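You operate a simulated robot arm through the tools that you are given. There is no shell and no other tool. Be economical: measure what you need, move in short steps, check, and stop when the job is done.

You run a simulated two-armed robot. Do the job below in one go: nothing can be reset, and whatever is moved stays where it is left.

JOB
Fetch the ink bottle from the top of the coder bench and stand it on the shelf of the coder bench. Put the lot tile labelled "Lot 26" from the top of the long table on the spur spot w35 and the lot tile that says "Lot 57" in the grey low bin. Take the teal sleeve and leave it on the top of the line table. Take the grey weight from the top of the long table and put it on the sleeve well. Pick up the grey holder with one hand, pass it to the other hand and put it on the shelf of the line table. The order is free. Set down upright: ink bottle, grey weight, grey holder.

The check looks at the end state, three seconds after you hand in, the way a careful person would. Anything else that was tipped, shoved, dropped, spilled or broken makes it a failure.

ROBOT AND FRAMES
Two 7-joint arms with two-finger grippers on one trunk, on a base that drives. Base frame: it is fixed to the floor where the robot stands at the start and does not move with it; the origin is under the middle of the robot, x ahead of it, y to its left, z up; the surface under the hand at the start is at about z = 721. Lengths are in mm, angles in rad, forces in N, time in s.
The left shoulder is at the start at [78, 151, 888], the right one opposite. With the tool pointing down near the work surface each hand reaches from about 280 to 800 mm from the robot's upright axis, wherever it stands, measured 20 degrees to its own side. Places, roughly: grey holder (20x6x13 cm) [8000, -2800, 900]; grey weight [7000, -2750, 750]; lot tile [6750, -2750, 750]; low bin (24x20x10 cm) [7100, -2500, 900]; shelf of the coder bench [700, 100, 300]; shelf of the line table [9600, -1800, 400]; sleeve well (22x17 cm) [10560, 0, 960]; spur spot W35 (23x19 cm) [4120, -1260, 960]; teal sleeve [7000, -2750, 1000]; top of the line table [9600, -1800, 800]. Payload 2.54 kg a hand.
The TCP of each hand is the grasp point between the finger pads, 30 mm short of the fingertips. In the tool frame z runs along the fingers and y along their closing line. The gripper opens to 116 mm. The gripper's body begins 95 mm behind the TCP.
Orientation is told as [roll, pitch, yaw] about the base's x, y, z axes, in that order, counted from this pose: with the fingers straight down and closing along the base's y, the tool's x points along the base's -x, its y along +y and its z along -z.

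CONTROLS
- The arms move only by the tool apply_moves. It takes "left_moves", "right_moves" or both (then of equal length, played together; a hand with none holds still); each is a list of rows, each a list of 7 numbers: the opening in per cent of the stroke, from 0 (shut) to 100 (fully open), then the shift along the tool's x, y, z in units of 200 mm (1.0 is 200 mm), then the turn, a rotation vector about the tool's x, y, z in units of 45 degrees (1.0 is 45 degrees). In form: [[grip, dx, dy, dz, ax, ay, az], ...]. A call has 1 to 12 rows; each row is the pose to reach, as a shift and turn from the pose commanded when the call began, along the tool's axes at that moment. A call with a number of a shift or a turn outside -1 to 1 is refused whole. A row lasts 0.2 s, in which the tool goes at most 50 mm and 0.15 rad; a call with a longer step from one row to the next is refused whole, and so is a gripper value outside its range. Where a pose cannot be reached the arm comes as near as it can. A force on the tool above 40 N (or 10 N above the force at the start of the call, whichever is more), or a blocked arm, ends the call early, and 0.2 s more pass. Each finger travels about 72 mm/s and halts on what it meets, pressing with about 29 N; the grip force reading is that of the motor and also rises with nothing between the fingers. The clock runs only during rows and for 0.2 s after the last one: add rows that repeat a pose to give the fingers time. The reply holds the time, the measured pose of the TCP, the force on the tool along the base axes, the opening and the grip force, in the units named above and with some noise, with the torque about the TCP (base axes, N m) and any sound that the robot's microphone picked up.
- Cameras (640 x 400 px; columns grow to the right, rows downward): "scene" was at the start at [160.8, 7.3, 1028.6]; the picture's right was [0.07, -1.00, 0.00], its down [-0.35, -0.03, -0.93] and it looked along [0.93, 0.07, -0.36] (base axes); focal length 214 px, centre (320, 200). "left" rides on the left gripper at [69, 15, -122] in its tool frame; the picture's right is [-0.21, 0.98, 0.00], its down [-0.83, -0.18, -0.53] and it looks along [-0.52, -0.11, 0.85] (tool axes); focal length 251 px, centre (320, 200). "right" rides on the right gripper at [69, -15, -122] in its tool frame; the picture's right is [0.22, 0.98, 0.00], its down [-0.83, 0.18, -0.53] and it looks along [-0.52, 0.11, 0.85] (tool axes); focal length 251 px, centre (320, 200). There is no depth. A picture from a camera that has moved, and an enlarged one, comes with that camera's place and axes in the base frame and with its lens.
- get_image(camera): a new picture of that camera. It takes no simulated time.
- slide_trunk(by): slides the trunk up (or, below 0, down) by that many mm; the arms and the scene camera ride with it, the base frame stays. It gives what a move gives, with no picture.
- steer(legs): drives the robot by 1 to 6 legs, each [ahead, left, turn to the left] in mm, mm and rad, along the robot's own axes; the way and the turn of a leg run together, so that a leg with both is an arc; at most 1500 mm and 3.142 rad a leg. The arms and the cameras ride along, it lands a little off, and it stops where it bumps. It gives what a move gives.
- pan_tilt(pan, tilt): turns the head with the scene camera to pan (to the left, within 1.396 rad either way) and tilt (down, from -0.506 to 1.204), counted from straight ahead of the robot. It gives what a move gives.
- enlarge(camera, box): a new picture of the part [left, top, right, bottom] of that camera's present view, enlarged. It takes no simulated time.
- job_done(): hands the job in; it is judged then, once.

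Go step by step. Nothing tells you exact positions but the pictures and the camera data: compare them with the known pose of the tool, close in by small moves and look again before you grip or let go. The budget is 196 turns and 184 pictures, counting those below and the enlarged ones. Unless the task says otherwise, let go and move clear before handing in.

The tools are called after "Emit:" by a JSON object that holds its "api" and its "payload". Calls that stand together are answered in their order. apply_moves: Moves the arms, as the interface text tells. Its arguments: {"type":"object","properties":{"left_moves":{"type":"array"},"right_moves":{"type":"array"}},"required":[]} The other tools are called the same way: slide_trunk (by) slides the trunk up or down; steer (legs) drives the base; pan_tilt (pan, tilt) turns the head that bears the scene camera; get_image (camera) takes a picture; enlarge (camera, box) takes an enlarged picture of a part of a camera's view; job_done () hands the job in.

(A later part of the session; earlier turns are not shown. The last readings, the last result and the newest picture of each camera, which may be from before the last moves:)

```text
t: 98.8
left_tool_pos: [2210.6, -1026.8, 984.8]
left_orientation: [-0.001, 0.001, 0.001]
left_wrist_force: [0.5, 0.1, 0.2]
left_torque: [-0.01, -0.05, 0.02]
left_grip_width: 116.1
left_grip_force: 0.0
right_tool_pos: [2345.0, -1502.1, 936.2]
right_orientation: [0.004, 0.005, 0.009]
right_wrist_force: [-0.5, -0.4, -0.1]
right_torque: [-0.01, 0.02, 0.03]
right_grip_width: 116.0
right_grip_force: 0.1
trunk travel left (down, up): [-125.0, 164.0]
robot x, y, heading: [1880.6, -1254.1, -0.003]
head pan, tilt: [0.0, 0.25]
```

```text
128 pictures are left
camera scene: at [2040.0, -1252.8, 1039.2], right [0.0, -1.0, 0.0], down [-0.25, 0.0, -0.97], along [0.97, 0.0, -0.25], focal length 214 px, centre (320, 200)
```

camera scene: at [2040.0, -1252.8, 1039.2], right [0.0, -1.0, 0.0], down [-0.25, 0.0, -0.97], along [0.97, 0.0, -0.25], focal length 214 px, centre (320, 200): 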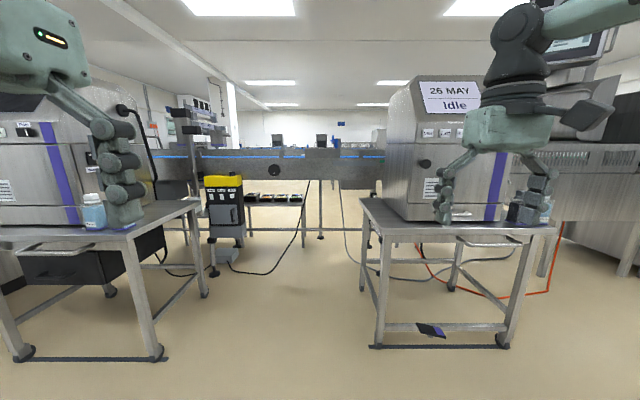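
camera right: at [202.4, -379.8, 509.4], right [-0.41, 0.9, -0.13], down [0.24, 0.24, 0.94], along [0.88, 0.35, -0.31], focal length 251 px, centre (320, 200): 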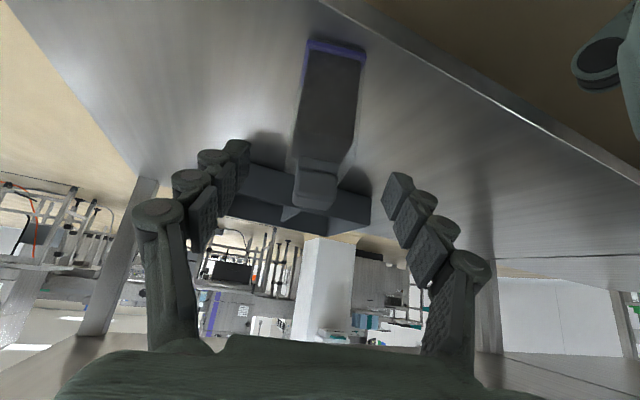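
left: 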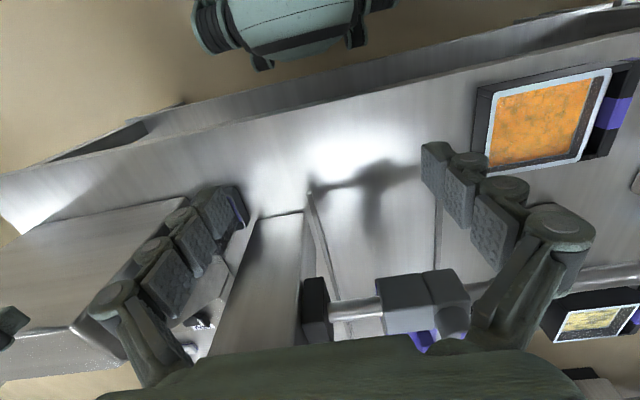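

Printers on stands flank a gap; a conveyor crosses beyond. I look right and left for the way around.

Emit:
{"api": "pan_tilt", "payload": {"pan": -0.9, "tilt": 0.2}}

Emit:
{"api": "get_image", "payload": {"camera": "scene"}}

Emit:
{"api": "enlarge", "payload": {"camera": "scene", "box": [0, 80, 240, 230]}}

```text
t: 100.0
left_tool_pos: [2210.8, -1026.1, 985.0]
left_orientation: [-0.003, -0.001, 0.002]
left_wrist_force: [-0.3, 0.3, -0.3]
left_torque: [-0.03, 0.01, 0.0]
left_grip_width: 116.0
left_grip_force: 0.0
right_tool_pos: [2345.5, -1501.8, 936.2]
right_orientation: [0.004, 0.002, 0.008]
right_wrist_force: [0.0, -0.3, -0.7]
right_torque: [-0.01, -0.02, 0.01]
right_grip_width: 116.1
right_grip_force: 0.1
trunk travel left (down, up): [-125.0, 164.0]
robot x, y, heading: [1878.5, -1253.5, 0.003]
head pan, tilt: [-0.901, 0.201]
```

```text
127 pictures are left
camera scene: at [2004.4, -1325.8, 1043.8], right [-0.78, -0.62, 0.0], down [-0.12, 0.16, -0.98], along [0.61, -0.77, -0.2], focal length 214 px, centre (320, 200)
```

scene: 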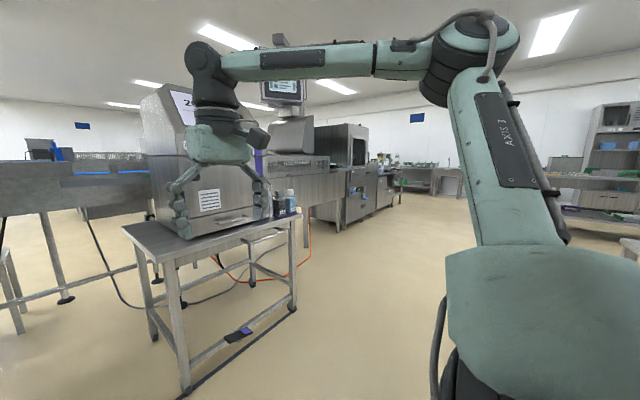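

```text
2.67 times, centred on (120, 155) of scene
camera zoom: at [2004.4, -1325.8, 1043.8], right [-0.78, -0.62, 0.0], down [-0.12, 0.16, -0.98], along [0.61, -0.77, -0.2], focal length 572 px, centre (853, 320)
```

zoom: 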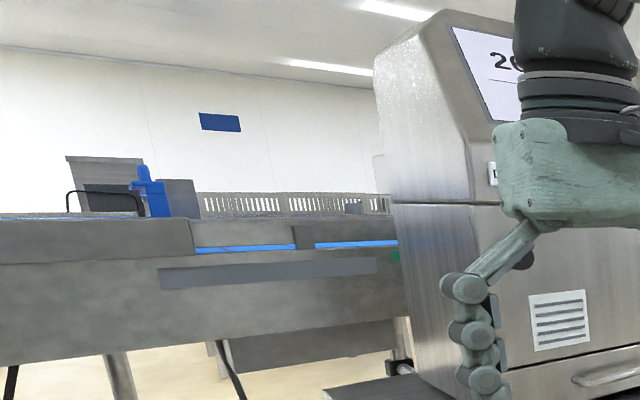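

Emit:
{"api": "pan_tilt", "payload": {"pan": 0.8, "tilt": 0.2}}

Emit:
{"api": "get_image", "payload": {"camera": "scene"}}

Emit:
{"api": "pan_tilt", "payload": {"pan": -0.4, "tilt": 0.1}}

Emit:
{"api": "slide_trunk", "payload": {"by": 164}}

Emit:
{"api": "get_image", "payload": {"camera": "scene"}}

```text
t: 101.8
left_tool_pos: [2209.6, -1025.3, 985.9]
left_orientation: [0.0, 0.0, 0.003]
left_wrist_force: [-0.5, 0.3, 0.2]
left_torque: [0.01, 0.02, -0.01]
left_grip_width: 116.0
left_grip_force: 0.2
right_tool_pos: [2343.3, -1502.0, 936.4]
right_orientation: [0.001, 0.002, 0.007]
right_wrist_force: [0.0, 0.0, 0.4]
right_torque: [-0.01, -0.02, 0.01]
right_grip_width: 116.2
right_grip_force: 0.1
trunk travel left (down, up): [-125.0, 164.0]
robot x, y, heading: [1878.4, -1253.9, 0.001]
head pan, tilt: [0.799, 0.201]
```

```text
125 pictures are left
camera scene: at [2011.6, -1186.0, 1043.8], right [0.72, -0.7, 0.0], down [-0.14, -0.14, -0.98], along [0.68, 0.7, -0.2], focal length 214 px, centre (320, 200)
```

scene: 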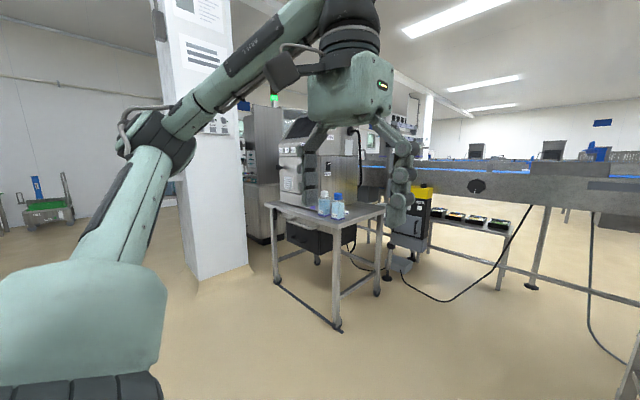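

```text
t: 103.2
left_tool_pos: [2210.7, -1026.3, 985.2]
left_orientation: [-0.003, 0.0, 0.002]
left_wrist_force: [-0.1, -0.3, 0.4]
left_torque: [-0.01, 0.01, 0.01]
left_grip_width: 115.5
left_grip_force: 0.1
right_tool_pos: [2344.0, -1501.9, 935.8]
right_orientation: [0.005, 0.003, 0.008]
right_wrist_force: [-0.3, -0.3, 0.0]
right_torque: [0.05, 0.02, 0.02]
right_grip_width: 116.2
right_grip_force: 0.0
trunk travel left (down, up): [-125.0, 164.0]
robot x, y, heading: [1876.6, -1252.8, -0.001]
head pan, tilt: [-0.4, 0.099]
```

```text
t: 105.0
left_tool_pos: [2211.5, -1026.3, 1149.9]
left_orientation: [-0.001, 0.0, 0.001]
left_wrist_force: [0.3, -0.3, -0.4]
left_torque: [0.02, 0.01, -0.01]
left_grip_width: 116.2
left_grip_force: 0.0
right_tool_pos: [2344.1, -1502.2, 1100.5]
right_orientation: [0.003, 0.003, 0.007]
right_wrist_force: [0.5, 0.8, 1.1]
right_torque: [-0.02, -0.01, -0.02]
right_grip_width: 116.1
right_grip_force: 0.0
trunk travel left (down, up): [-289.0, 0.0]
robot x, y, heading: [1881.0, -1250.5, 0.001]
head pan, tilt: [-0.4, 0.099]
```

```text
124 pictures are left
camera scene: at [2031.4, -1288.6, 1217.0], right [-0.39, -0.92, 0.0], down [-0.09, 0.04, -0.99], along [0.92, -0.39, -0.1], focal length 214 px, centre (320, 200)
```

scene: 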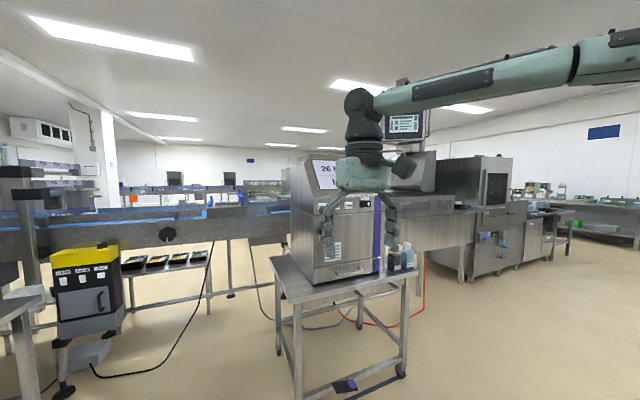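

The line spans across; I move into the gap between the printers to see over and beyond it.

Emit:
{"api": "steer", "payload": {"legs": [[0, 240, 0], [1200, 0, 0]]}}

Emit:
{"api": "pan_tilt", "payload": {"pan": 0, "tilt": 0.2}}

Emit:
{"api": "get_image", "payload": {"camera": "scene"}}

Emit:
{"api": "pan_tilt", "payload": {"pan": 0.9, "tilt": 0.2}}

Emit:
{"api": "get_image", "payload": {"camera": "scene"}}

Emit:
{"api": "pan_tilt", "payload": {"pan": -0.9, "tilt": 0.2}}

Emit:
{"api": "get_image", "payload": {"camera": "scene"}}

```text
t: 113.7
left_tool_pos: [3430.3, -793.1, 1149.3]
left_orientation: [0.0, 0.001, -0.004]
left_wrist_force: [0.8, -0.2, -0.7]
left_torque: [0.0, 0.02, 0.0]
left_grip_width: 116.0
left_grip_force: 0.0
right_tool_pos: [3560.5, -1268.3, 1099.0]
right_orientation: [0.004, 0.003, -0.001]
right_wrist_force: [-0.5, 0.2, 0.2]
right_torque: [0.03, 0.02, -0.04]
right_grip_width: 116.1
right_grip_force: 0.0
trunk travel left (down, up): [-289.0, 0.0]
robot x, y, heading: [3097.1, -1019.0, -0.009]
head pan, tilt: [-0.4, 0.099]
```

```text
t: 114.6
left_tool_pos: [3429.1, -793.0, 1149.8]
left_orientation: [-0.001, 0.001, -0.006]
left_wrist_force: [0.2, -0.6, 1.3]
left_torque: [-0.01, 0.01, -0.02]
left_grip_width: 116.2
left_grip_force: 0.0
right_tool_pos: [3560.5, -1269.0, 1100.7]
right_orientation: [0.003, 0.002, 0.001]
right_wrist_force: [-0.2, -0.3, -0.5]
right_torque: [-0.01, 0.01, -0.04]
right_grip_width: 115.9
right_grip_force: 0.1
trunk travel left (down, up): [-289.0, 0.0]
robot x, y, heading: [3095.1, -1018.1, -0.008]
head pan, tilt: [0.0, 0.201]
```

```text
123 pictures are left
camera scene: at [3257.3, -1018.3, 1207.8], right [-0.01, -1.0, 0.0], down [-0.2, 0.0, -0.98], along [0.98, -0.01, -0.2], focal length 214 px, centre (320, 200)
```

scene: 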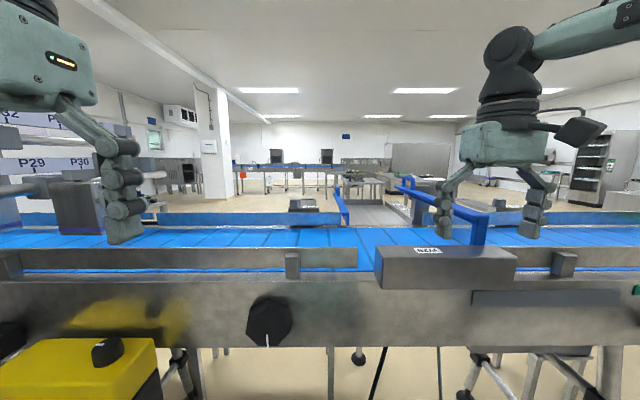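

```text
t: 115.8
left_tool_pos: [3429.8, -792.9, 1149.3]
left_orientation: [-0.002, 0.0, -0.006]
left_wrist_force: [-0.1, -0.2, 0.5]
left_torque: [0.02, -0.01, -0.01]
left_grip_width: 116.0
left_grip_force: 0.0
right_tool_pos: [3561.0, -1267.7, 1100.3]
right_orientation: [0.003, 0.004, 0.0]
right_wrist_force: [0.4, 0.8, -0.3]
right_torque: [0.03, -0.01, -0.02]
right_grip_width: 116.0
right_grip_force: 0.0
trunk travel left (down, up): [-289.0, 0.0]
robot x, y, heading: [3097.0, -1015.0, -0.006]
head pan, tilt: [0.901, 0.201]
```

```text
122 pictures are left
camera scene: at [3222.5, -945.0, 1207.8], right [0.78, -0.63, 0.0], down [-0.12, -0.16, -0.98], along [0.61, 0.76, -0.2], focal length 214 px, centre (320, 200)
```

scene: 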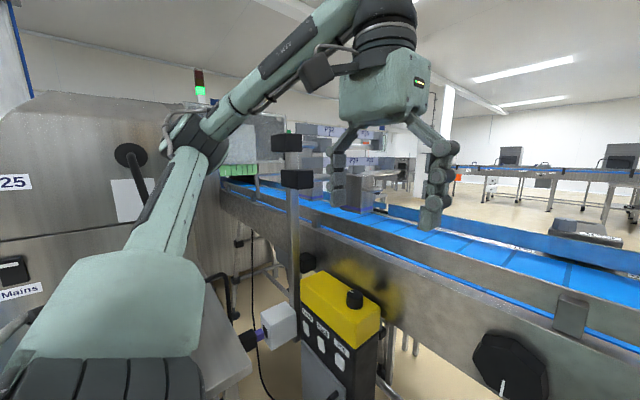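

```text
t: 117.6
left_tool_pos: [3429.3, -792.1, 1149.7]
left_orientation: [-0.003, 0.001, -0.005]
left_wrist_force: [0.7, -0.3, -0.1]
left_torque: [-0.01, -0.01, 0.0]
left_grip_width: 116.0
left_grip_force: 0.1
right_tool_pos: [3560.8, -1269.0, 1100.0]
right_orientation: [0.004, 0.003, 0.0]
right_wrist_force: [0.2, -0.6, -0.4]
right_torque: [0.0, -0.01, 0.04]
right_grip_width: 116.0
right_grip_force: 0.0
trunk travel left (down, up): [-289.0, 0.0]
robot x, y, heading: [3094.5, -1019.6, -0.005]
head pan, tilt: [-0.901, 0.201]
```

```text
121 pictures are left
camera scene: at [3221.6, -1091.0, 1207.8], right [-0.79, -0.62, 0.0], down [-0.12, 0.16, -0.98], along [0.6, -0.77, -0.2], focal length 214 px, centre (320, 200)
```

scene: 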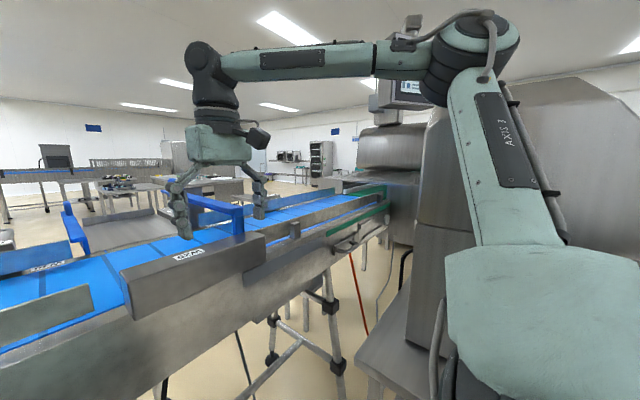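

Emit:
{"api": "enlarge", "payload": {"camera": "scene", "box": [0, 130, 340, 320]}}

Emit:
{"api": "pan_tilt", "payload": {"pan": -0.15, "tilt": 0.35}}

Emit:
{"api": "enlarge", "payload": {"camera": "scene", "box": [140, 90, 500, 300]}}

```text
1.88 times, centred on (170, 225) of scene
camera zoom: at [3221.6, -1091.0, 1207.8], right [-0.79, -0.62, 0.0], down [-0.12, 0.16, -0.98], along [0.6, -0.77, -0.2], focal length 404 px, centre (602, 153)
```

zoom: 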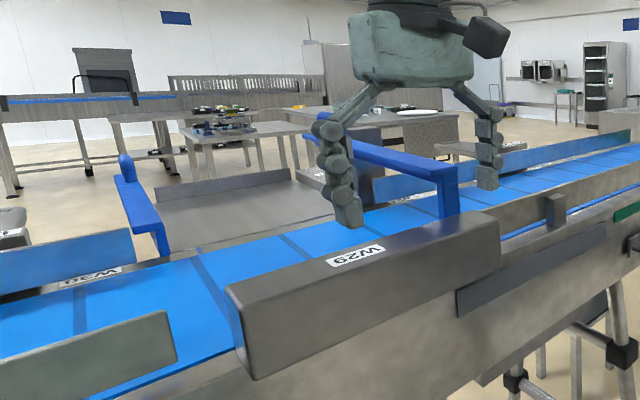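

```text
t: 118.7
left_tool_pos: [3429.5, -792.3, 1149.6]
left_orientation: [-0.001, 0.001, -0.006]
left_wrist_force: [-0.2, -0.3, -0.4]
left_torque: [-0.01, 0.0, -0.02]
left_grip_width: 116.2
left_grip_force: 0.1
right_tool_pos: [3560.3, -1270.4, 1100.6]
right_orientation: [0.001, 0.003, 0.0]
right_wrist_force: [0.7, 0.3, 0.2]
right_torque: [0.01, -0.01, -0.02]
right_grip_width: 116.1
right_grip_force: 0.0
trunk travel left (down, up): [-289.0, 0.0]
robot x, y, heading: [3094.8, -1015.5, -0.012]
head pan, tilt: [-0.15, 0.351]
```

```text
1.78 times, centred on (320, 195) of scene
camera zoom: at [3256.1, -1032.2, 1193.8], right [-0.16, -0.99, 0.0], down [-0.34, 0.05, -0.94], along [0.93, -0.15, -0.34], focal length 381 px, centre (320, 209)
```

zoom: 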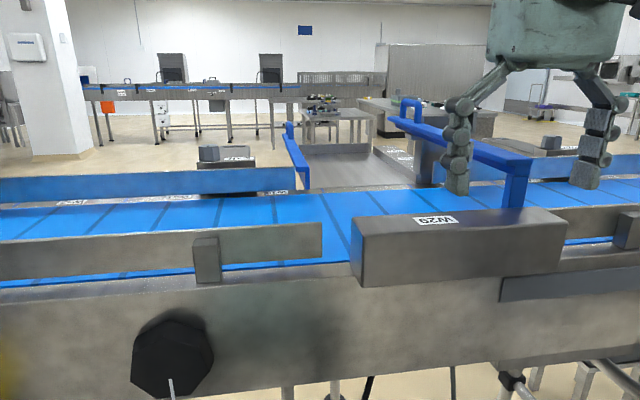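

Emit:
{"api": "enlarge", "payload": {"camera": "scene", "box": [280, 150, 400, 225]}}

Emit:
{"api": "enlarge", "payload": {"camera": "scene", "box": [150, 160, 270, 220]}}

```text
5.33 times, centred on (340, 188) of scene
camera zoom: at [3256.1, -1032.2, 1193.8], right [-0.16, -0.99, 0.0], down [-0.34, 0.05, -0.94], along [0.93, -0.15, -0.34], focal length 1144 px, centre (213, 267)
```

zoom: 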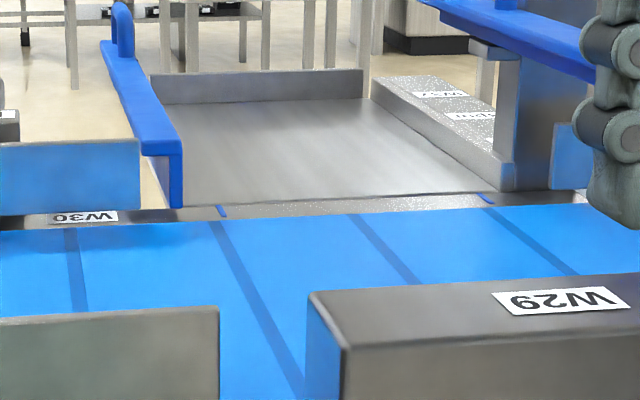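

```text
5.33 times, centred on (210, 190) of scene
camera zoom: at [3256.1, -1032.2, 1193.8], right [-0.16, -0.99, 0.0], down [-0.34, 0.05, -0.94], along [0.93, -0.15, -0.34], focal length 1144 px, centre (907, 253)
```

zoom: 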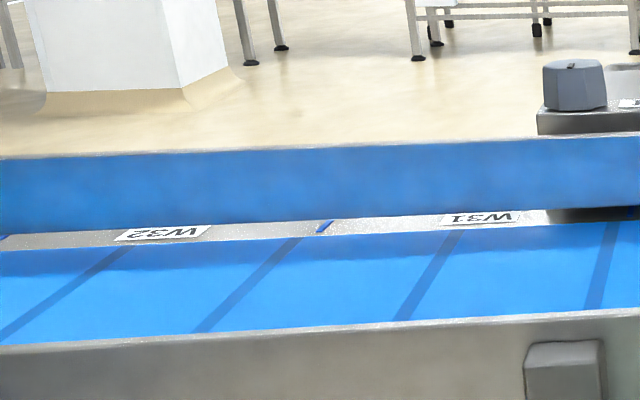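

Emit:
{"api": "enlarge", "payload": {"camera": "scene", "box": [345, 160, 385, 186]}}

```text
15.38 times, centred on (365, 173) of scene
camera zoom: at [3256.1, -1032.2, 1193.8], right [-0.16, -0.99, 0.0], down [-0.34, 0.05, -0.94], along [0.93, -0.15, -0.34], focal length 3300 px, centre (-372, 615)
```

zoom: 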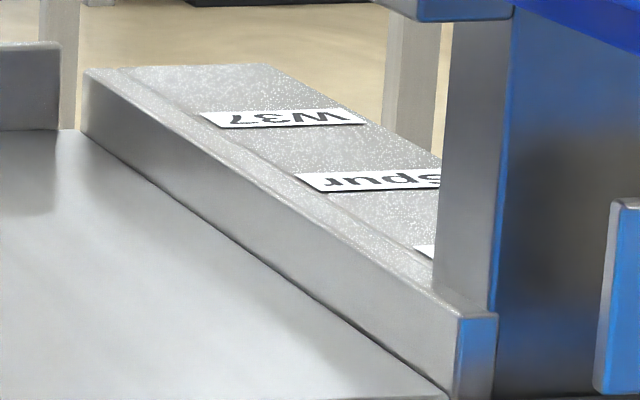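

Spur W35 is the near half of the spur plate (about [4145, -1255], z≈955), reachable from the far side. I need a way around the line; I back out and go along it to the right to look.

Emit:
{"api": "steer", "payload": {"legs": [[-900, 0, 0], [0, -1400, 0], [0, -1100, 0]]}}

Emit:
{"api": "pan_tilt", "payload": {"pan": -0.6, "tilt": 0.15}}

Emit:
{"api": "get_image", "payload": {"camera": "scene"}}

```text
t: 147.1
left_tool_pos: [2500.4, -3282.4, 1150.7]
left_orientation: [-0.001, 0.001, -0.009]
left_wrist_force: [0.1, -0.3, -0.3]
left_torque: [-0.03, 0.03, 0.04]
left_grip_width: 116.1
left_grip_force: 0.1
right_tool_pos: [2629.2, -3758.8, 1100.0]
right_orientation: [0.003, 0.004, -0.003]
right_wrist_force: [-0.4, 0.1, 0.3]
right_torque: [0.01, 0.01, -0.03]
right_grip_width: 115.9
right_grip_force: 0.0
trunk travel left (down, up): [-289.0, 0.0]
robot x, y, heading: [2163.7, -3508.5, -0.011]
head pan, tilt: [-0.15, 0.351]
```

```text
t: 148.0
left_tool_pos: [2499.6, -3282.1, 1149.7]
left_orientation: [-0.003, -0.001, -0.007]
left_wrist_force: [-0.1, 0.2, -0.2]
left_torque: [-0.01, 0.01, 0.0]
left_grip_width: 115.9
left_grip_force: 0.0
right_tool_pos: [2628.3, -3758.4, 1100.7]
right_orientation: [0.005, 0.003, -0.001]
right_wrist_force: [0.1, 0.2, 0.0]
right_torque: [0.01, -0.04, 0.01]
right_grip_width: 115.9
right_grip_force: 0.1
trunk travel left (down, up): [-289.0, 0.0]
robot x, y, heading: [2164.3, -3506.0, -0.008]
head pan, tilt: [-0.6, 0.15]
```

```text
115 pictures are left
camera scene: at [2309.4, -3559.5, 1212.4], right [-0.57, -0.82, 0.0], down [-0.12, 0.09, -0.99], along [0.81, -0.57, -0.15], focal length 214 px, centre (320, 200)
```

scene: 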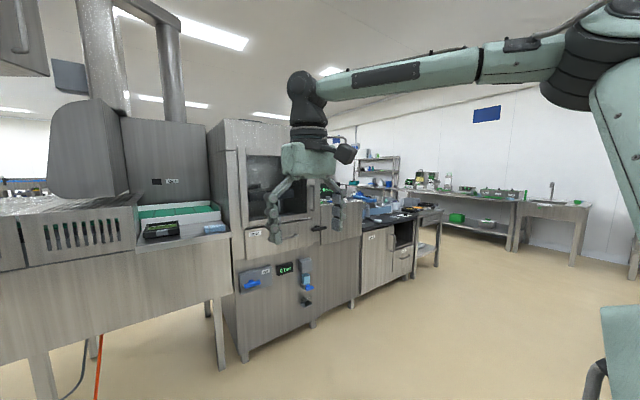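

The line ends near y≈-6300 with a gap before the wall bench. I drive there.

Emit:
{"api": "steer", "payload": {"legs": [[0, -1400, 0.008], [0, -1400, 0], [0, -500, 0]]}}

Emit:
{"api": "pan_tilt", "payload": {"pan": 0, "tilt": 0.2}}

Emit:
{"api": "get_image", "payload": {"camera": "scene"}}

```text
t: 165.7
left_tool_pos: [2487.3, -4960.5, 1149.5]
left_orientation: [-0.002, 0.001, -0.012]
left_wrist_force: [0.5, -0.3, -0.2]
left_torque: [-0.04, -0.01, 0.01]
left_grip_width: 116.3
left_grip_force: 0.1
right_tool_pos: [2614.2, -5438.1, 1100.5]
right_orientation: [0.006, 0.003, -0.008]
right_wrist_force: [0.7, 0.1, 0.3]
right_torque: [-0.03, 0.01, -0.01]
right_grip_width: 115.8
right_grip_force: 0.0
trunk travel left (down, up): [-289.0, 0.0]
robot x, y, heading: [2150.3, -5177.9, -0.013]
head pan, tilt: [-0.6, 0.15]
stopped in leg 2: the robot was blocked; the commanded pose is now the measured one
```

```text
t: 166.7
left_tool_pos: [2486.1, -4959.8, 1149.0]
left_orientation: [-0.003, -0.002, -0.011]
left_wrist_force: [0.1, 0.1, 0.4]
left_torque: [-0.02, 0.02, -0.01]
left_grip_width: 116.1
left_grip_force: 0.0
right_tool_pos: [2613.6, -5438.6, 1099.9]
right_orientation: [0.004, 0.003, -0.008]
right_wrist_force: [0.9, 0.4, 0.4]
right_torque: [0.0, 0.01, -0.01]
right_grip_width: 116.1
right_grip_force: 0.0
trunk travel left (down, up): [-289.0, 0.0]
robot x, y, heading: [2150.5, -5186.9, -0.014]
head pan, tilt: [0.0, 0.201]
```

```text
114 pictures are left
camera scene: at [2312.3, -5184.5, 1207.8], right [-0.01, -1.0, 0.0], down [-0.2, 0.0, -0.98], along [0.98, -0.01, -0.2], focal length 214 px, centre (320, 200)
```

scene: 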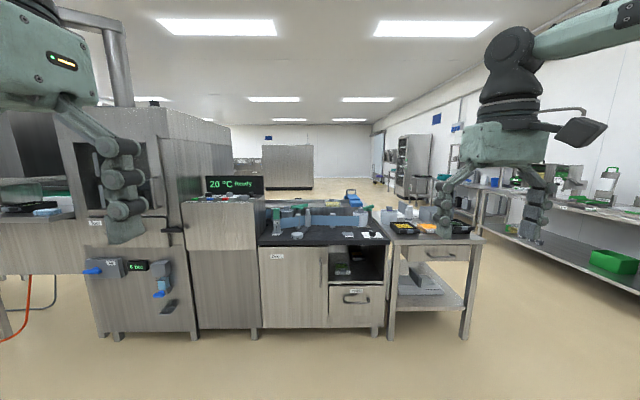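

Something stopped the drive; I look to the right side.

Emit:
{"api": "pan_tilt", "payload": {"pan": -1.39, "tilt": 0.45}}

Emit:
{"api": "get_image", "payload": {"camera": "scene"}}

```text
t: 168.3
left_tool_pos: [2485.3, -4960.1, 1149.2]
left_orientation: [-0.003, 0.0, -0.014]
left_wrist_force: [0.2, 0.5, -0.4]
left_torque: [0.0, -0.03, 0.0]
left_grip_width: 116.4
left_grip_force: 0.1
right_tool_pos: [2614.0, -5438.6, 1099.7]
right_orientation: [0.004, 0.004, -0.006]
right_wrist_force: [0.2, -0.6, 0.3]
right_torque: [-0.02, 0.02, -0.03]
right_grip_width: 116.2
right_grip_force: 0.0
trunk travel left (down, up): [-289.0, 0.0]
robot x, y, heading: [2151.7, -5185.6, -0.013]
head pan, tilt: [-1.389, 0.45]
```

```text
113 pictures are left
camera scene: at [2234.7, -5273.8, 1184.5], right [-0.99, -0.17, 0.0], down [-0.07, 0.43, -0.9], along [0.15, -0.89, -0.44], focal length 214 px, centre (320, 200)
```

scene: 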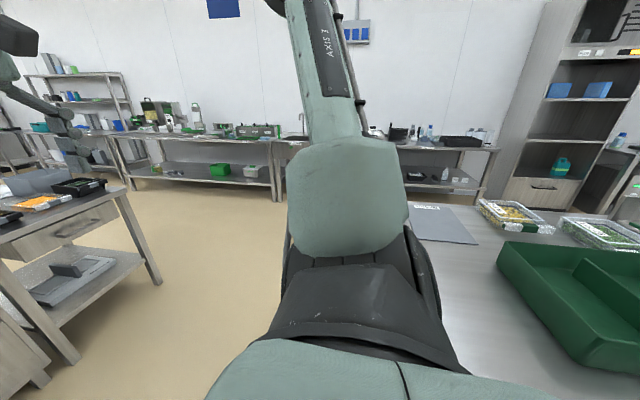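

A table stands at my right rear; I step away from it, go forward and then past the line's end.

Emit:
{"api": "steer", "payload": {"legs": [[0, 80, 0.014], [450, 0, 0], [0, -1400, 0], [0, -330, 0]]}}

Emit:
{"api": "pan_tilt", "payload": {"pan": 0, "tilt": 0.2}}

Emit:
{"api": "get_image", "payload": {"camera": "scene"}}

```text
t: 188.6
left_tool_pos: [2934.4, -6606.9, 1149.1]
left_orientation: [-0.002, -0.003, -0.001]
left_wrist_force: [0.2, 0.0, 0.5]
left_torque: [0.05, 0.01, 0.02]
left_grip_width: 116.1
left_grip_force: 0.1
right_tool_pos: [3066.6, -7082.3, 1101.3]
right_orientation: [0.004, 0.003, 0.003]
right_wrist_force: [-0.5, 0.4, -0.3]
right_torque: [0.0, -0.01, -0.01]
right_grip_width: 116.0
right_grip_force: 0.1
trunk travel left (down, up): [-289.0, 0.0]
robot x, y, heading: [2601.0, -6832.8, -0.003]
head pan, tilt: [-1.389, 0.45]
```

```text
t: 190.1
left_tool_pos: [2934.8, -6607.4, 1148.8]
left_orientation: [-0.001, -0.001, -0.001]
left_wrist_force: [-0.4, 0.3, -0.2]
left_torque: [-0.03, -0.03, 0.0]
left_grip_width: 116.0
left_grip_force: 0.1
right_tool_pos: [3066.8, -7083.5, 1100.5]
right_orientation: [0.003, 0.004, 0.004]
right_wrist_force: [-0.2, -0.2, 0.0]
right_torque: [0.0, 0.03, 0.0]
right_grip_width: 116.1
right_grip_force: 0.1
trunk travel left (down, up): [-289.0, 0.0]
robot x, y, heading: [2601.6, -6834.3, -0.008]
head pan, tilt: [0.0, 0.201]
```

```text
112 pictures are left
camera scene: at [2763.3, -6832.7, 1207.7], right [0.0, -1.0, 0.0], down [-0.2, 0.0, -0.98], along [0.98, 0.0, -0.2], focal length 214 px, centre (320, 200)
```

scene: 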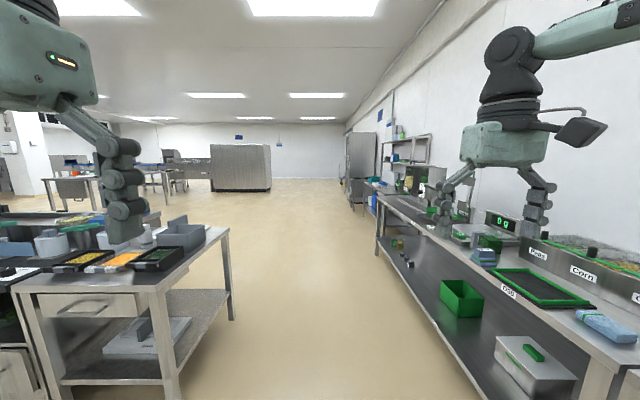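

Clear corridor. I drive through to x≈5600 and then toward the long table.

Emit:
{"api": "steer", "payload": {"legs": [[0, 40, 0.005], [1500, 0, 0], [1500, 0, 0], [0, 1000, 0]]}}

Emit:
{"api": "pan_tilt", "payload": {"pan": 0.7, "tilt": 0.2}}

Emit:
{"api": "get_image", "payload": {"camera": "scene"}}

```text
t: 214.8
left_tool_pos: [5902.6, -5518.1, 1148.5]
left_orientation: [-0.001, -0.002, 0.02]
left_wrist_force: [-0.1, -0.4, -1.2]
left_torque: [0.01, -0.03, -0.04]
left_grip_width: 116.1
left_grip_force: 0.1
right_tool_pos: [6044.8, -5990.4, 1101.0]
right_orientation: [0.004, 0.002, 0.027]
right_wrist_force: [-0.2, 0.1, 0.2]
right_torque: [0.04, -0.01, 0.0]
right_grip_width: 116.0
right_grip_force: 0.1
trunk travel left (down, up): [-289.0, 0.0]
robot x, y, heading: [5573.5, -5751.8, 0.021]
head pan, tilt: [0.0, 0.201]
```

```text
t: 215.9
left_tool_pos: [5902.6, -5518.6, 1149.0]
left_orientation: [-0.001, -0.002, 0.021]
left_wrist_force: [-0.1, 0.2, -0.4]
left_torque: [0.02, -0.03, 0.02]
left_grip_width: 115.9
left_grip_force: 0.0
right_tool_pos: [6044.1, -5990.3, 1101.0]
right_orientation: [0.004, 0.003, 0.028]
right_wrist_force: [-1.0, -0.5, 0.0]
right_torque: [-0.01, -0.04, 0.01]
right_grip_width: 115.6
right_grip_force: 0.1
trunk travel left (down, up): [-289.0, 0.0]
robot x, y, heading: [5575.8, -5751.3, 0.017]
head pan, tilt: [0.7, 0.201]
```

```text
111 pictures are left
camera scene: at [5712.2, -5687.7, 1207.8], right [0.66, -0.75, 0.0], down [-0.15, -0.13, -0.98], along [0.74, 0.65, -0.2], focal length 214 px, centre (320, 200)
```

scene: 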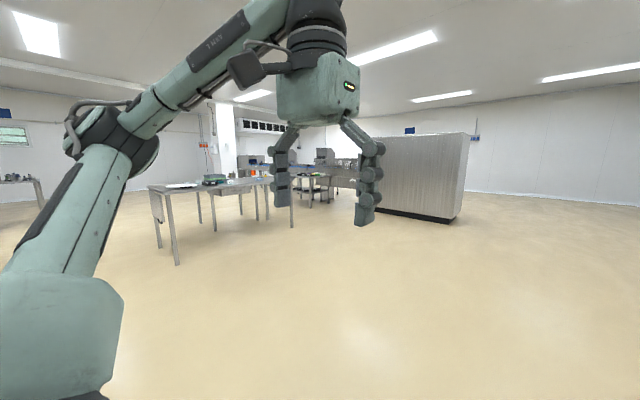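

The long table spans x 6340–8130, y -2930…-2250. I drive to its south side and face it.

Emit:
{"api": "steer", "payload": {"legs": [[1325, 0, -0.018], [0, 1400, 0], [0, 620, 0], [0, 0, 1.571]]}}

Emit:
{"api": "pan_tilt", "payload": {"pan": 0, "tilt": 0.3}}

Emit:
{"api": "get_image", "payload": {"camera": "scene"}}

```text
t: 245.7
left_tool_pos: [6618.7, -3382.5, 1148.9]
left_orientation: [-0.001, -0.001, 1.586]
left_wrist_force: [-0.4, -0.1, -0.1]
left_torque: [0.02, 0.03, 0.0]
left_grip_width: 116.1
left_grip_force: 0.0
right_tool_pos: [7093.6, -3239.3, 1100.6]
right_orientation: [0.004, 0.003, 1.593]
right_wrist_force: [-0.2, 0.7, 0.4]
right_torque: [0.02, -0.01, -0.01]
right_grip_width: 116.0
right_grip_force: 0.0
trunk travel left (down, up): [-289.0, 0.0]
robot x, y, heading: [6851.1, -3713.8, 1.587]
head pan, tilt: [0.7, 0.201]
```

```text
t: 246.8
left_tool_pos: [6619.2, -3381.0, 1148.9]
left_orientation: [0.0, -0.001, 1.587]
left_wrist_force: [-0.7, 1.1, 0.3]
left_torque: [0.02, -0.01, 0.0]
left_grip_width: 116.0
left_grip_force: 0.1
right_tool_pos: [7092.7, -3239.9, 1100.4]
right_orientation: [0.002, 0.003, 1.591]
right_wrist_force: [0.2, 0.2, 0.0]
right_torque: [-0.06, 0.02, -0.03]
right_grip_width: 116.0
right_grip_force: 0.0
trunk travel left (down, up): [-289.0, 0.0]
robot x, y, heading: [6850.8, -3710.6, 1.587]
head pan, tilt: [0.0, 0.3]
```

```text
110 pictures are left
camera scene: at [6848.3, -3547.8, 1198.5], right [1.0, 0.02, 0.0], down [0.0, -0.3, -0.96], along [-0.02, 0.96, -0.3], focal length 214 px, centre (320, 200)
```

scene: 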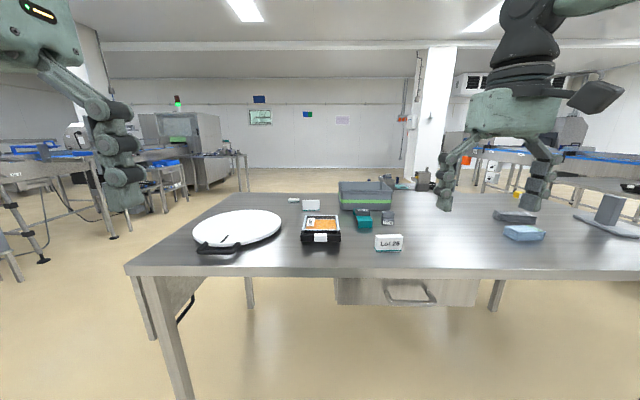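

Emit:
{"api": "enlarge", "payload": {"camera": "scene", "box": [170, 160, 430, 270]}}

Emit:
{"api": "enlarge", "payload": {"camera": "scene", "box": [400, 160, 640, 270]}}

```text
2.46 times, centred on (300, 215) of scene
camera zoom: at [6848.3, -3547.8, 1198.5], right [1.0, 0.02, 0.0], down [0.0, -0.3, -0.96], along [-0.02, 0.96, -0.3], focal length 528 px, centre (369, 163)
```

zoom: 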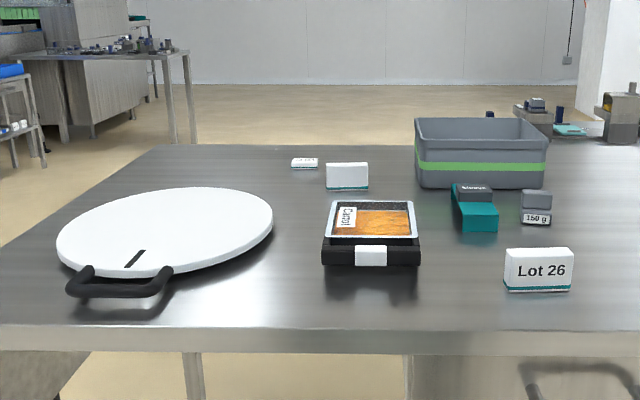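

```text
2.67 times, centred on (520, 215) of scene
camera zoom: at [6848.3, -3547.8, 1198.5], right [1.0, 0.02, 0.0], down [0.0, -0.3, -0.96], along [-0.02, 0.96, -0.3], focal length 572 px, centre (-213, 160)
```

zoom: 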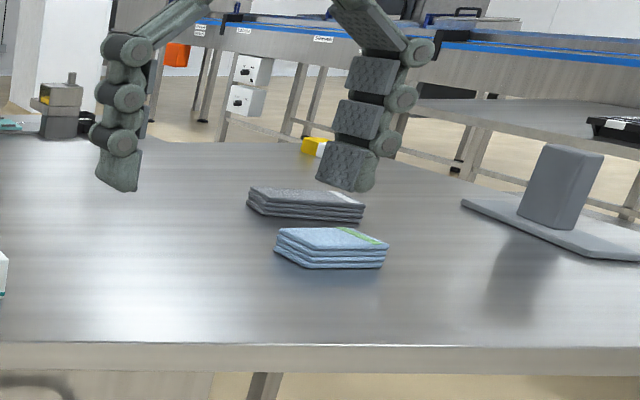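

Emit:
{"api": "enlarge", "payload": {"camera": "scene", "box": [270, 180, 330, 220]}}

Emit:
{"api": "enlarge", "payload": {"camera": "scene", "box": [330, 170, 430, 260]}}

```text
10.00 times, centred on (300, 200) of scene
camera zoom: at [6848.3, -3547.8, 1198.5], right [1.0, 0.02, 0.0], down [0.0, -0.3, -0.96], along [-0.02, 0.96, -0.3], focal length 2145 px, centre (520, 200)
```

zoom: 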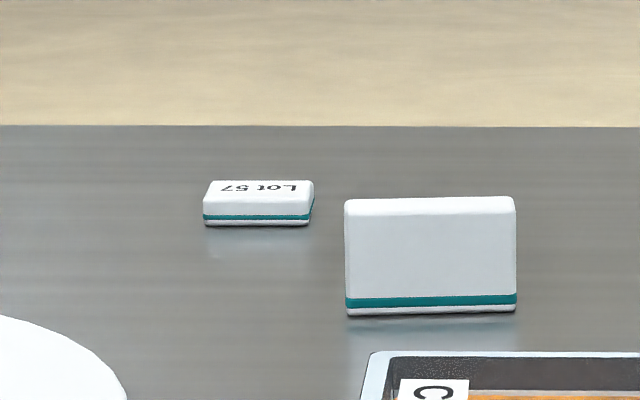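

```text
4.44 times, centred on (380, 215) of scene
camera zoom: at [6848.3, -3547.8, 1198.5], right [1.0, 0.02, 0.0], down [0.0, -0.3, -0.96], along [-0.02, 0.96, -0.3], focal length 953 px, centre (53, 133)
```

zoom: 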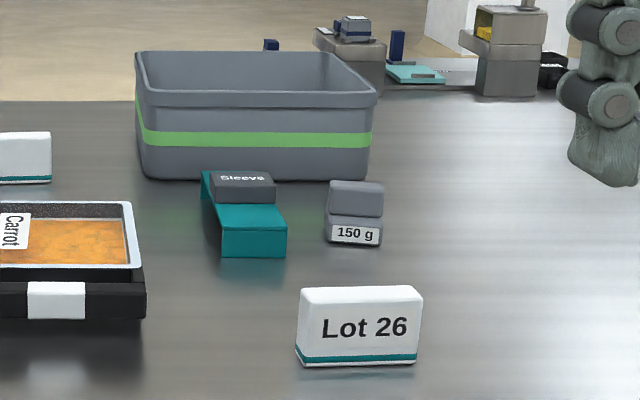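

I see Lot 26, the 150 g weight, the teal sleeve, the grey bin and Lot 57 lying flat further back; the table top is near z≈850. I close in with the base.

Emit:
{"api": "steer", "payload": {"legs": [[0, -230, -0.016], [270, 0, 0]]}}

Emit:
{"api": "pan_tilt", "payload": {"pan": 0, "tilt": 0.6}}

Emit:
{"api": "get_image", "payload": {"camera": "scene"}}

Emit:
{"api": "get_image", "payload": {"camera": "left"}}

Emit:
{"api": "get_image", "payload": {"camera": "right"}}

```text
t: 251.1
left_tool_pos: [6854.4, -3107.6, 1149.5]
left_orientation: [-0.002, -0.001, 1.572]
left_wrist_force: [0.2, 0.0, 0.7]
left_torque: [-0.04, -0.02, -0.04]
left_grip_width: 116.0
left_grip_force: 0.2
right_tool_pos: [7329.1, -2974.7, 1098.5]
right_orientation: [0.004, 0.003, 1.577]
right_wrist_force: [0.5, 0.7, 0.8]
right_torque: [0.01, -0.01, -0.02]
right_grip_width: 116.0
right_grip_force: 0.1
trunk travel left (down, up): [-289.0, 0.0]
robot x, y, heading: [7079.2, -3435.2, 1.571]
head pan, tilt: [0.0, 0.3]
```

```text
t: 251.9
left_tool_pos: [6853.9, -3108.3, 1150.4]
left_orientation: [-0.002, -0.002, 1.574]
left_wrist_force: [0.1, -0.4, -0.2]
left_torque: [-0.01, 0.0, 0.04]
left_grip_width: 115.9
left_grip_force: 0.1
right_tool_pos: [7329.4, -2973.7, 1099.2]
right_orientation: [0.004, 0.002, 1.578]
right_wrist_force: [0.2, 0.1, 0.6]
right_torque: [-0.02, -0.02, 0.01]
right_grip_width: 116.0
right_grip_force: 0.2
trunk travel left (down, up): [-289.0, 0.0]
robot x, y, heading: [7074.9, -3440.7, 1.569]
head pan, tilt: [0.0, 0.6]
```

```text
105 pictures are left
camera scene: at [7080.0, -3283.4, 1171.0], right [1.0, 0.0, 0.0], down [0.0, -0.56, -0.83], along [0.0, 0.83, -0.56], focal length 214 px, centre (320, 200)
```

scene: 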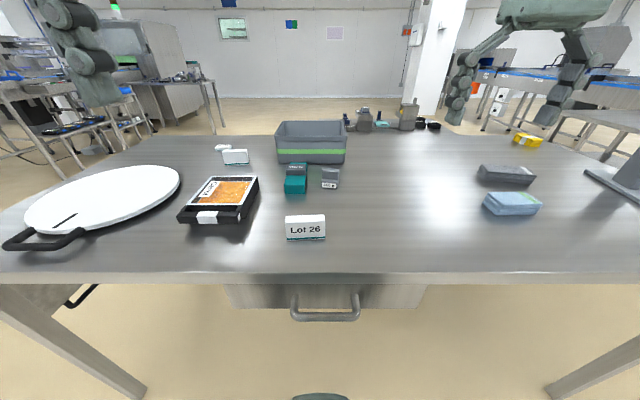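

```text
104 pictures are left
camera left: at [6839.0, -3176.1, 1271.9], right [-0.98, 0.21, 0.0], down [0.18, 0.83, 0.54], along [0.12, 0.52, -0.84], focal length 251 px, centre (320, 200)
```

left: 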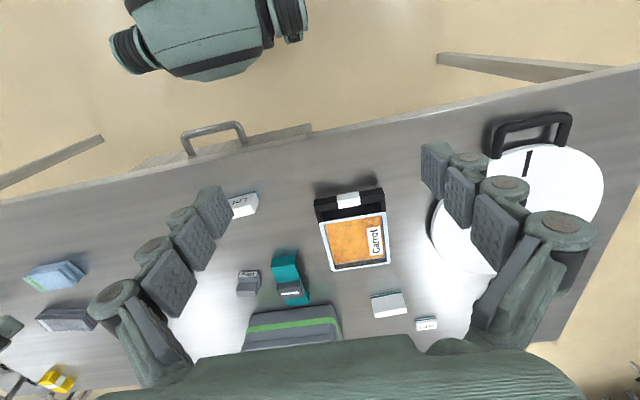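

```text
103 pictures are left
camera right: at [7344.9, -3041.3, 1222.4], right [-0.98, -0.22, 0.0], down [-0.18, 0.83, 0.53], along [-0.12, 0.52, -0.85], focal length 251 px, centre (320, 200)
```

right: 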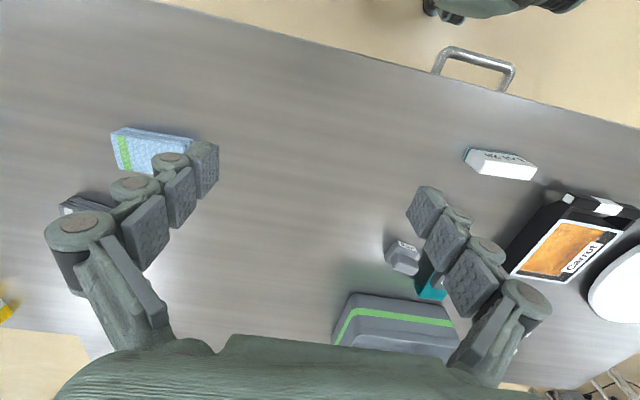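

Lot 26 is at about [7044, -2948], the table top z≈845, the weight near [7112, -2728]. I bring the left hand above Lot 26 (it grips the tile by its ends).

Emit:
{"api": "apply_moves", "payload": {"left_moves": [[100, -0.114, -0.136, 0.107, 0, 0, 0], [100, -0.229, -0.271, 0.214, 0, 0, 0], [100, -0.343, -0.407, 0.321, 0, 0, 0], [100, -0.457, -0.543, 0.429, 0, 0, 0], [100, -0.571, -0.679, 0.536, 0, 0, 0], [100, -0.686, -0.814, 0.643, 0, 0, 0], [100, -0.8, -0.95, 0.75, 0, 0, 0]]}}

Emit:
{"api": "get_image", "payload": {"camera": "left"}}

Emit:
{"api": "get_image", "payload": {"camera": "scene"}}

```text
t: 253.5
left_tool_pos: [7043.5, -2947.8, 1000.1]
left_orientation: [-0.001, 0.001, 1.573]
left_wrist_force: [0.4, 0.0, 0.2]
left_torque: [0.0, 0.01, -0.02]
left_grip_width: 115.9
left_grip_force: 0.0
right_tool_pos: [7329.2, -2974.1, 1100.3]
right_orientation: [0.004, 0.002, 1.577]
right_wrist_force: [0.6, 0.3, -0.1]
right_torque: [0.01, 0.02, 0.01]
right_grip_width: 115.9
right_grip_force: 0.0
trunk travel left (down, up): [-289.0, 0.0]
robot x, y, heading: [7080.1, -3441.2, 1.569]
head pan, tilt: [0.0, 0.6]
```

```text
102 pictures are left
camera left: at [7030.3, -3015.4, 1121.2], right [-0.98, 0.21, 0.0], down [0.18, 0.83, 0.54], along [0.11, 0.52, -0.84], focal length 251 px, centre (320, 200)
```

left: 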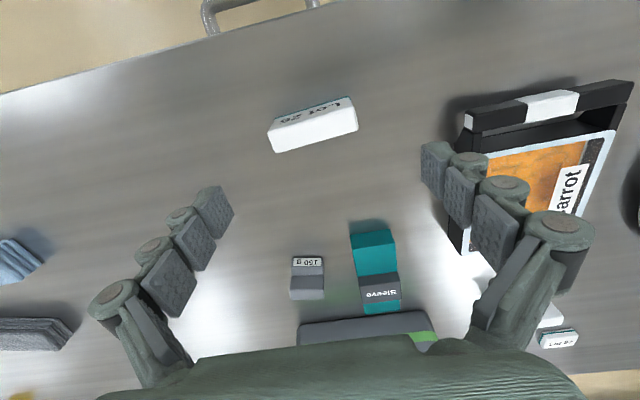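

```text
101 pictures are left
camera scene: at [7080.5, -3283.0, 1170.9], right [1.0, 0.0, 0.0], down [0.0, -0.57, -0.82], along [0.0, 0.82, -0.57], focal length 214 px, centre (320, 200)
```

scene: 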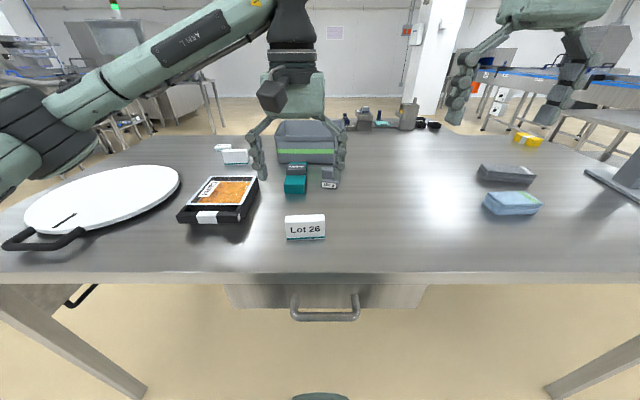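

Aligned with x; I descend on Lot 26 and grip it.

Emit:
{"api": "apply_moves", "payload": {"left_moves": [[100, 0, -0.025, 0.2, 0, 0, 0], [100, 0, -0.025, 0.4, 0, 0, 0], [100, 0, -0.025, 0.59, 0, 0, 0], [60, 0, -0.025, 0.59, 0, 0, 0], [60, 0, -0.025, 0.59, 0, 0, 0], [60, 0, -0.025, 0.59, 0, 0, 0]]}}

Emit:
{"api": "get_image", "payload": {"camera": "left"}}

```text
t: 254.9
left_tool_pos: [7049.3, -2947.6, 882.8]
left_orientation: [-0.001, -0.002, 1.572]
left_wrist_force: [-0.1, -1.1, 0.9]
left_torque: [-0.02, 0.04, 0.04]
left_grip_width: 79.7
left_grip_force: 29.5
right_tool_pos: [7328.3, -2974.2, 1100.1]
right_orientation: [0.003, 0.003, 1.579]
right_wrist_force: [-0.3, 0.2, 0.4]
right_torque: [-0.02, -0.03, -0.01]
right_grip_width: 115.8
right_grip_force: 0.1
trunk travel left (down, up): [-289.0, 0.0]
robot x, y, heading: [7080.5, -3441.2, 1.571]
head pan, tilt: [0.0, 0.6]
```

```text
100 pictures are left
camera left: at [7034.5, -3016.4, 1003.5], right [-0.98, 0.21, 0.0], down [0.18, 0.83, 0.54], along [0.12, 0.52, -0.84], focal length 251 px, centre (320, 200)
```

left: 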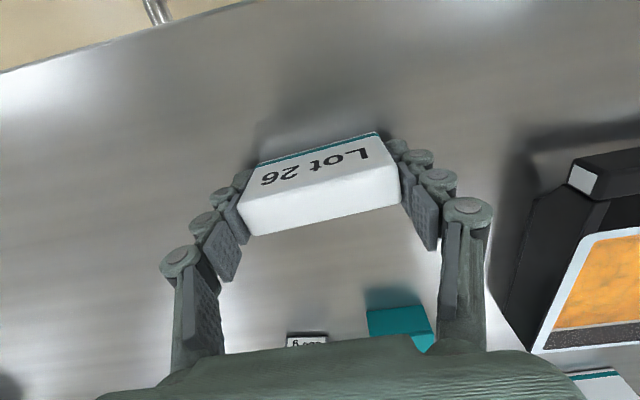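

Lot 26 held at 79.7 mm. I lift it and move the left arm aside while the right hand goes over the weight.

Emit:
{"api": "apply_moves", "payload": {"left_moves": [[60, 0, 0, -0.2, 0, 0, 0], [60, 0, 0, -0.4, 0, 0, 0], [60, 0, 0, -0.6, 0, 0, 0], [60, 0, 0, -0.8, 0, 0, 0], [60, 0, 0, -1.0, 0, 0, 0], [60, 0, 0.15, -1.0, 0, 0, 0], [60, 0.1, 0.3, -1.0, 0, 0, 0], [60, 0.2, 0.45, -1.0, 0, 0, 0], [60, 0.3, 0.6, -1.0, 0, 0, 0], [60, 0.4, 0.75, -1.0, 0, 0, 0], [60, 0.5, 0.9, -1.0, 0, 0, 0], [60, 0.5, 0.9, -1.0, 0, 0, 0]], "right_moves": [[100, 0, 0, 0, 0, 0, 0], [100, 0, 0, 0, 0, 0, 0], [100, 0, 0, 0, 0, 0, 0], [100, 0, 0, 0, 0, 0, 0], [100, -0.14, 0.14, 0.05, 0, 0, 0], [100, -0.28, 0.28, 0.1, 0, 0, 0], [100, -0.42, 0.42, 0.15, 0, 0, 0], [100, -0.56, 0.56, 0.2, 0, 0, 0], [100, -0.7, 0.7, 0.25, 0, 0, 0], [100, -0.84, 0.84, 0.3, 0, 0, 0], [100, -0.97, 0.97, 0.4, 0, 0, 0], [100, -1.0, 1.0, 0.4, 0, 0, 0]]}}

Emit:
{"api": "get_image", "payload": {"camera": "right"}}

```text
t: 257.5
left_tool_pos: [6868.9, -3047.0, 1082.7]
left_orientation: [-0.002, -0.002, 1.573]
left_wrist_force: [0.2, -0.4, -1.1]
left_torque: [-0.02, 0.03, 0.01]
left_grip_width: 79.8
left_grip_force: 29.1
right_tool_pos: [7222.1, -2862.2, 1009.4]
right_orientation: [0.004, 0.003, 1.577]
right_wrist_force: [-0.5, 0.1, -0.5]
right_torque: [0.0, 0.01, -0.03]
right_grip_width: 116.1
right_grip_force: 0.1
right hand out of reach, approached as far as the arm can: row 8, 9, 10, 11, 12
trunk travel left (down, up): [-289.0, 0.0]
robot x, y, heading: [7079.3, -3442.0, 1.57]
head pan, tilt: [0.0, 0.6]
```

```text
99 pictures are left
camera right: at [7237.4, -2928.9, 1131.9], right [-0.98, -0.22, 0.0], down [-0.18, 0.83, 0.53], along [-0.12, 0.52, -0.85], focal length 251 px, centre (320, 200)
```

right: 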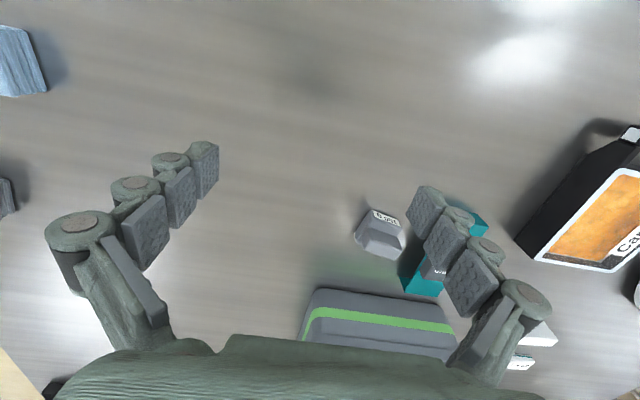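

The weight is out of the right hand's range from here; I shift the base 140 mm to the left and 50 mm ahead.

Emit:
{"api": "steer", "payload": {"legs": [[50, 140, 0]]}}

Emit:
{"api": "get_image", "payload": {"camera": "right"}}

```text
t: 259.5
left_tool_pos: [6729.1, -2996.2, 1081.9]
left_orientation: [-0.002, -0.003, 1.572]
left_wrist_force: [0.0, 0.4, -0.2]
left_torque: [-0.02, 0.01, 0.01]
left_grip_width: 79.8
left_grip_force: 28.9
right_tool_pos: [7080.3, -2811.2, 1010.0]
right_orientation: [0.005, 0.005, 1.578]
right_wrist_force: [0.0, 0.0, 1.0]
right_torque: [0.01, 0.01, -0.04]
right_grip_width: 115.9
right_grip_force: 0.1
trunk travel left (down, up): [-289.0, 0.0]
robot x, y, heading: [6940.4, -3388.7, 1.568]
head pan, tilt: [0.0, 0.6]
```

```text
98 pictures are left
camera right: at [7096.3, -2879.3, 1132.6], right [-0.98, -0.22, 0.0], down [-0.18, 0.83, 0.53], along [-0.12, 0.52, -0.85], focal length 251 px, centre (320, 200)
```

right: 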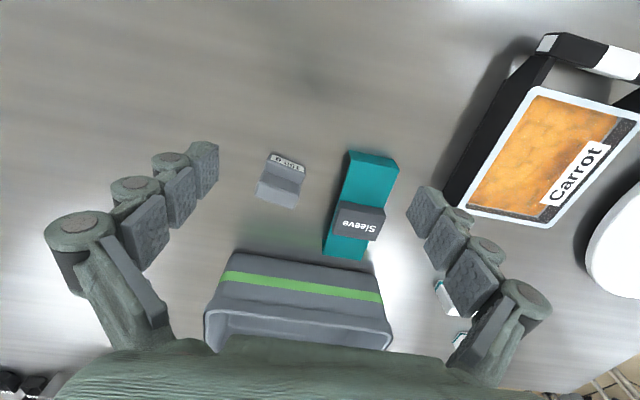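

Emit:
{"api": "enlarge", "payload": {"camera": "right", "box": [220, 130, 420, 270]}}

```text
2.86 times, centred on (320, 200) of right
camera zoom: at [7096.3, -2879.3, 1132.6], right [-0.98, -0.22, 0.0], down [-0.18, 0.83, 0.53], along [-0.12, 0.52, -0.85], focal length 718 px, centre (320, 200)
```

zoom: 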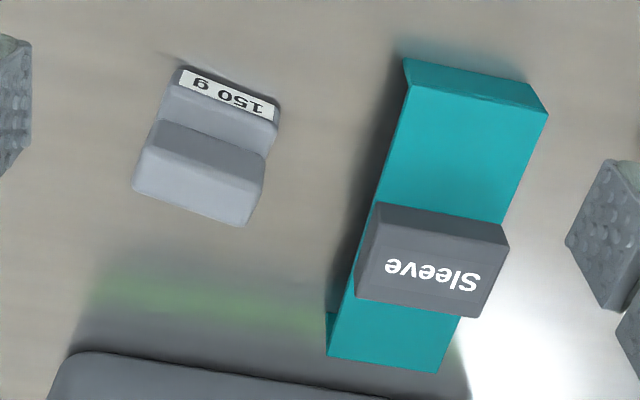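

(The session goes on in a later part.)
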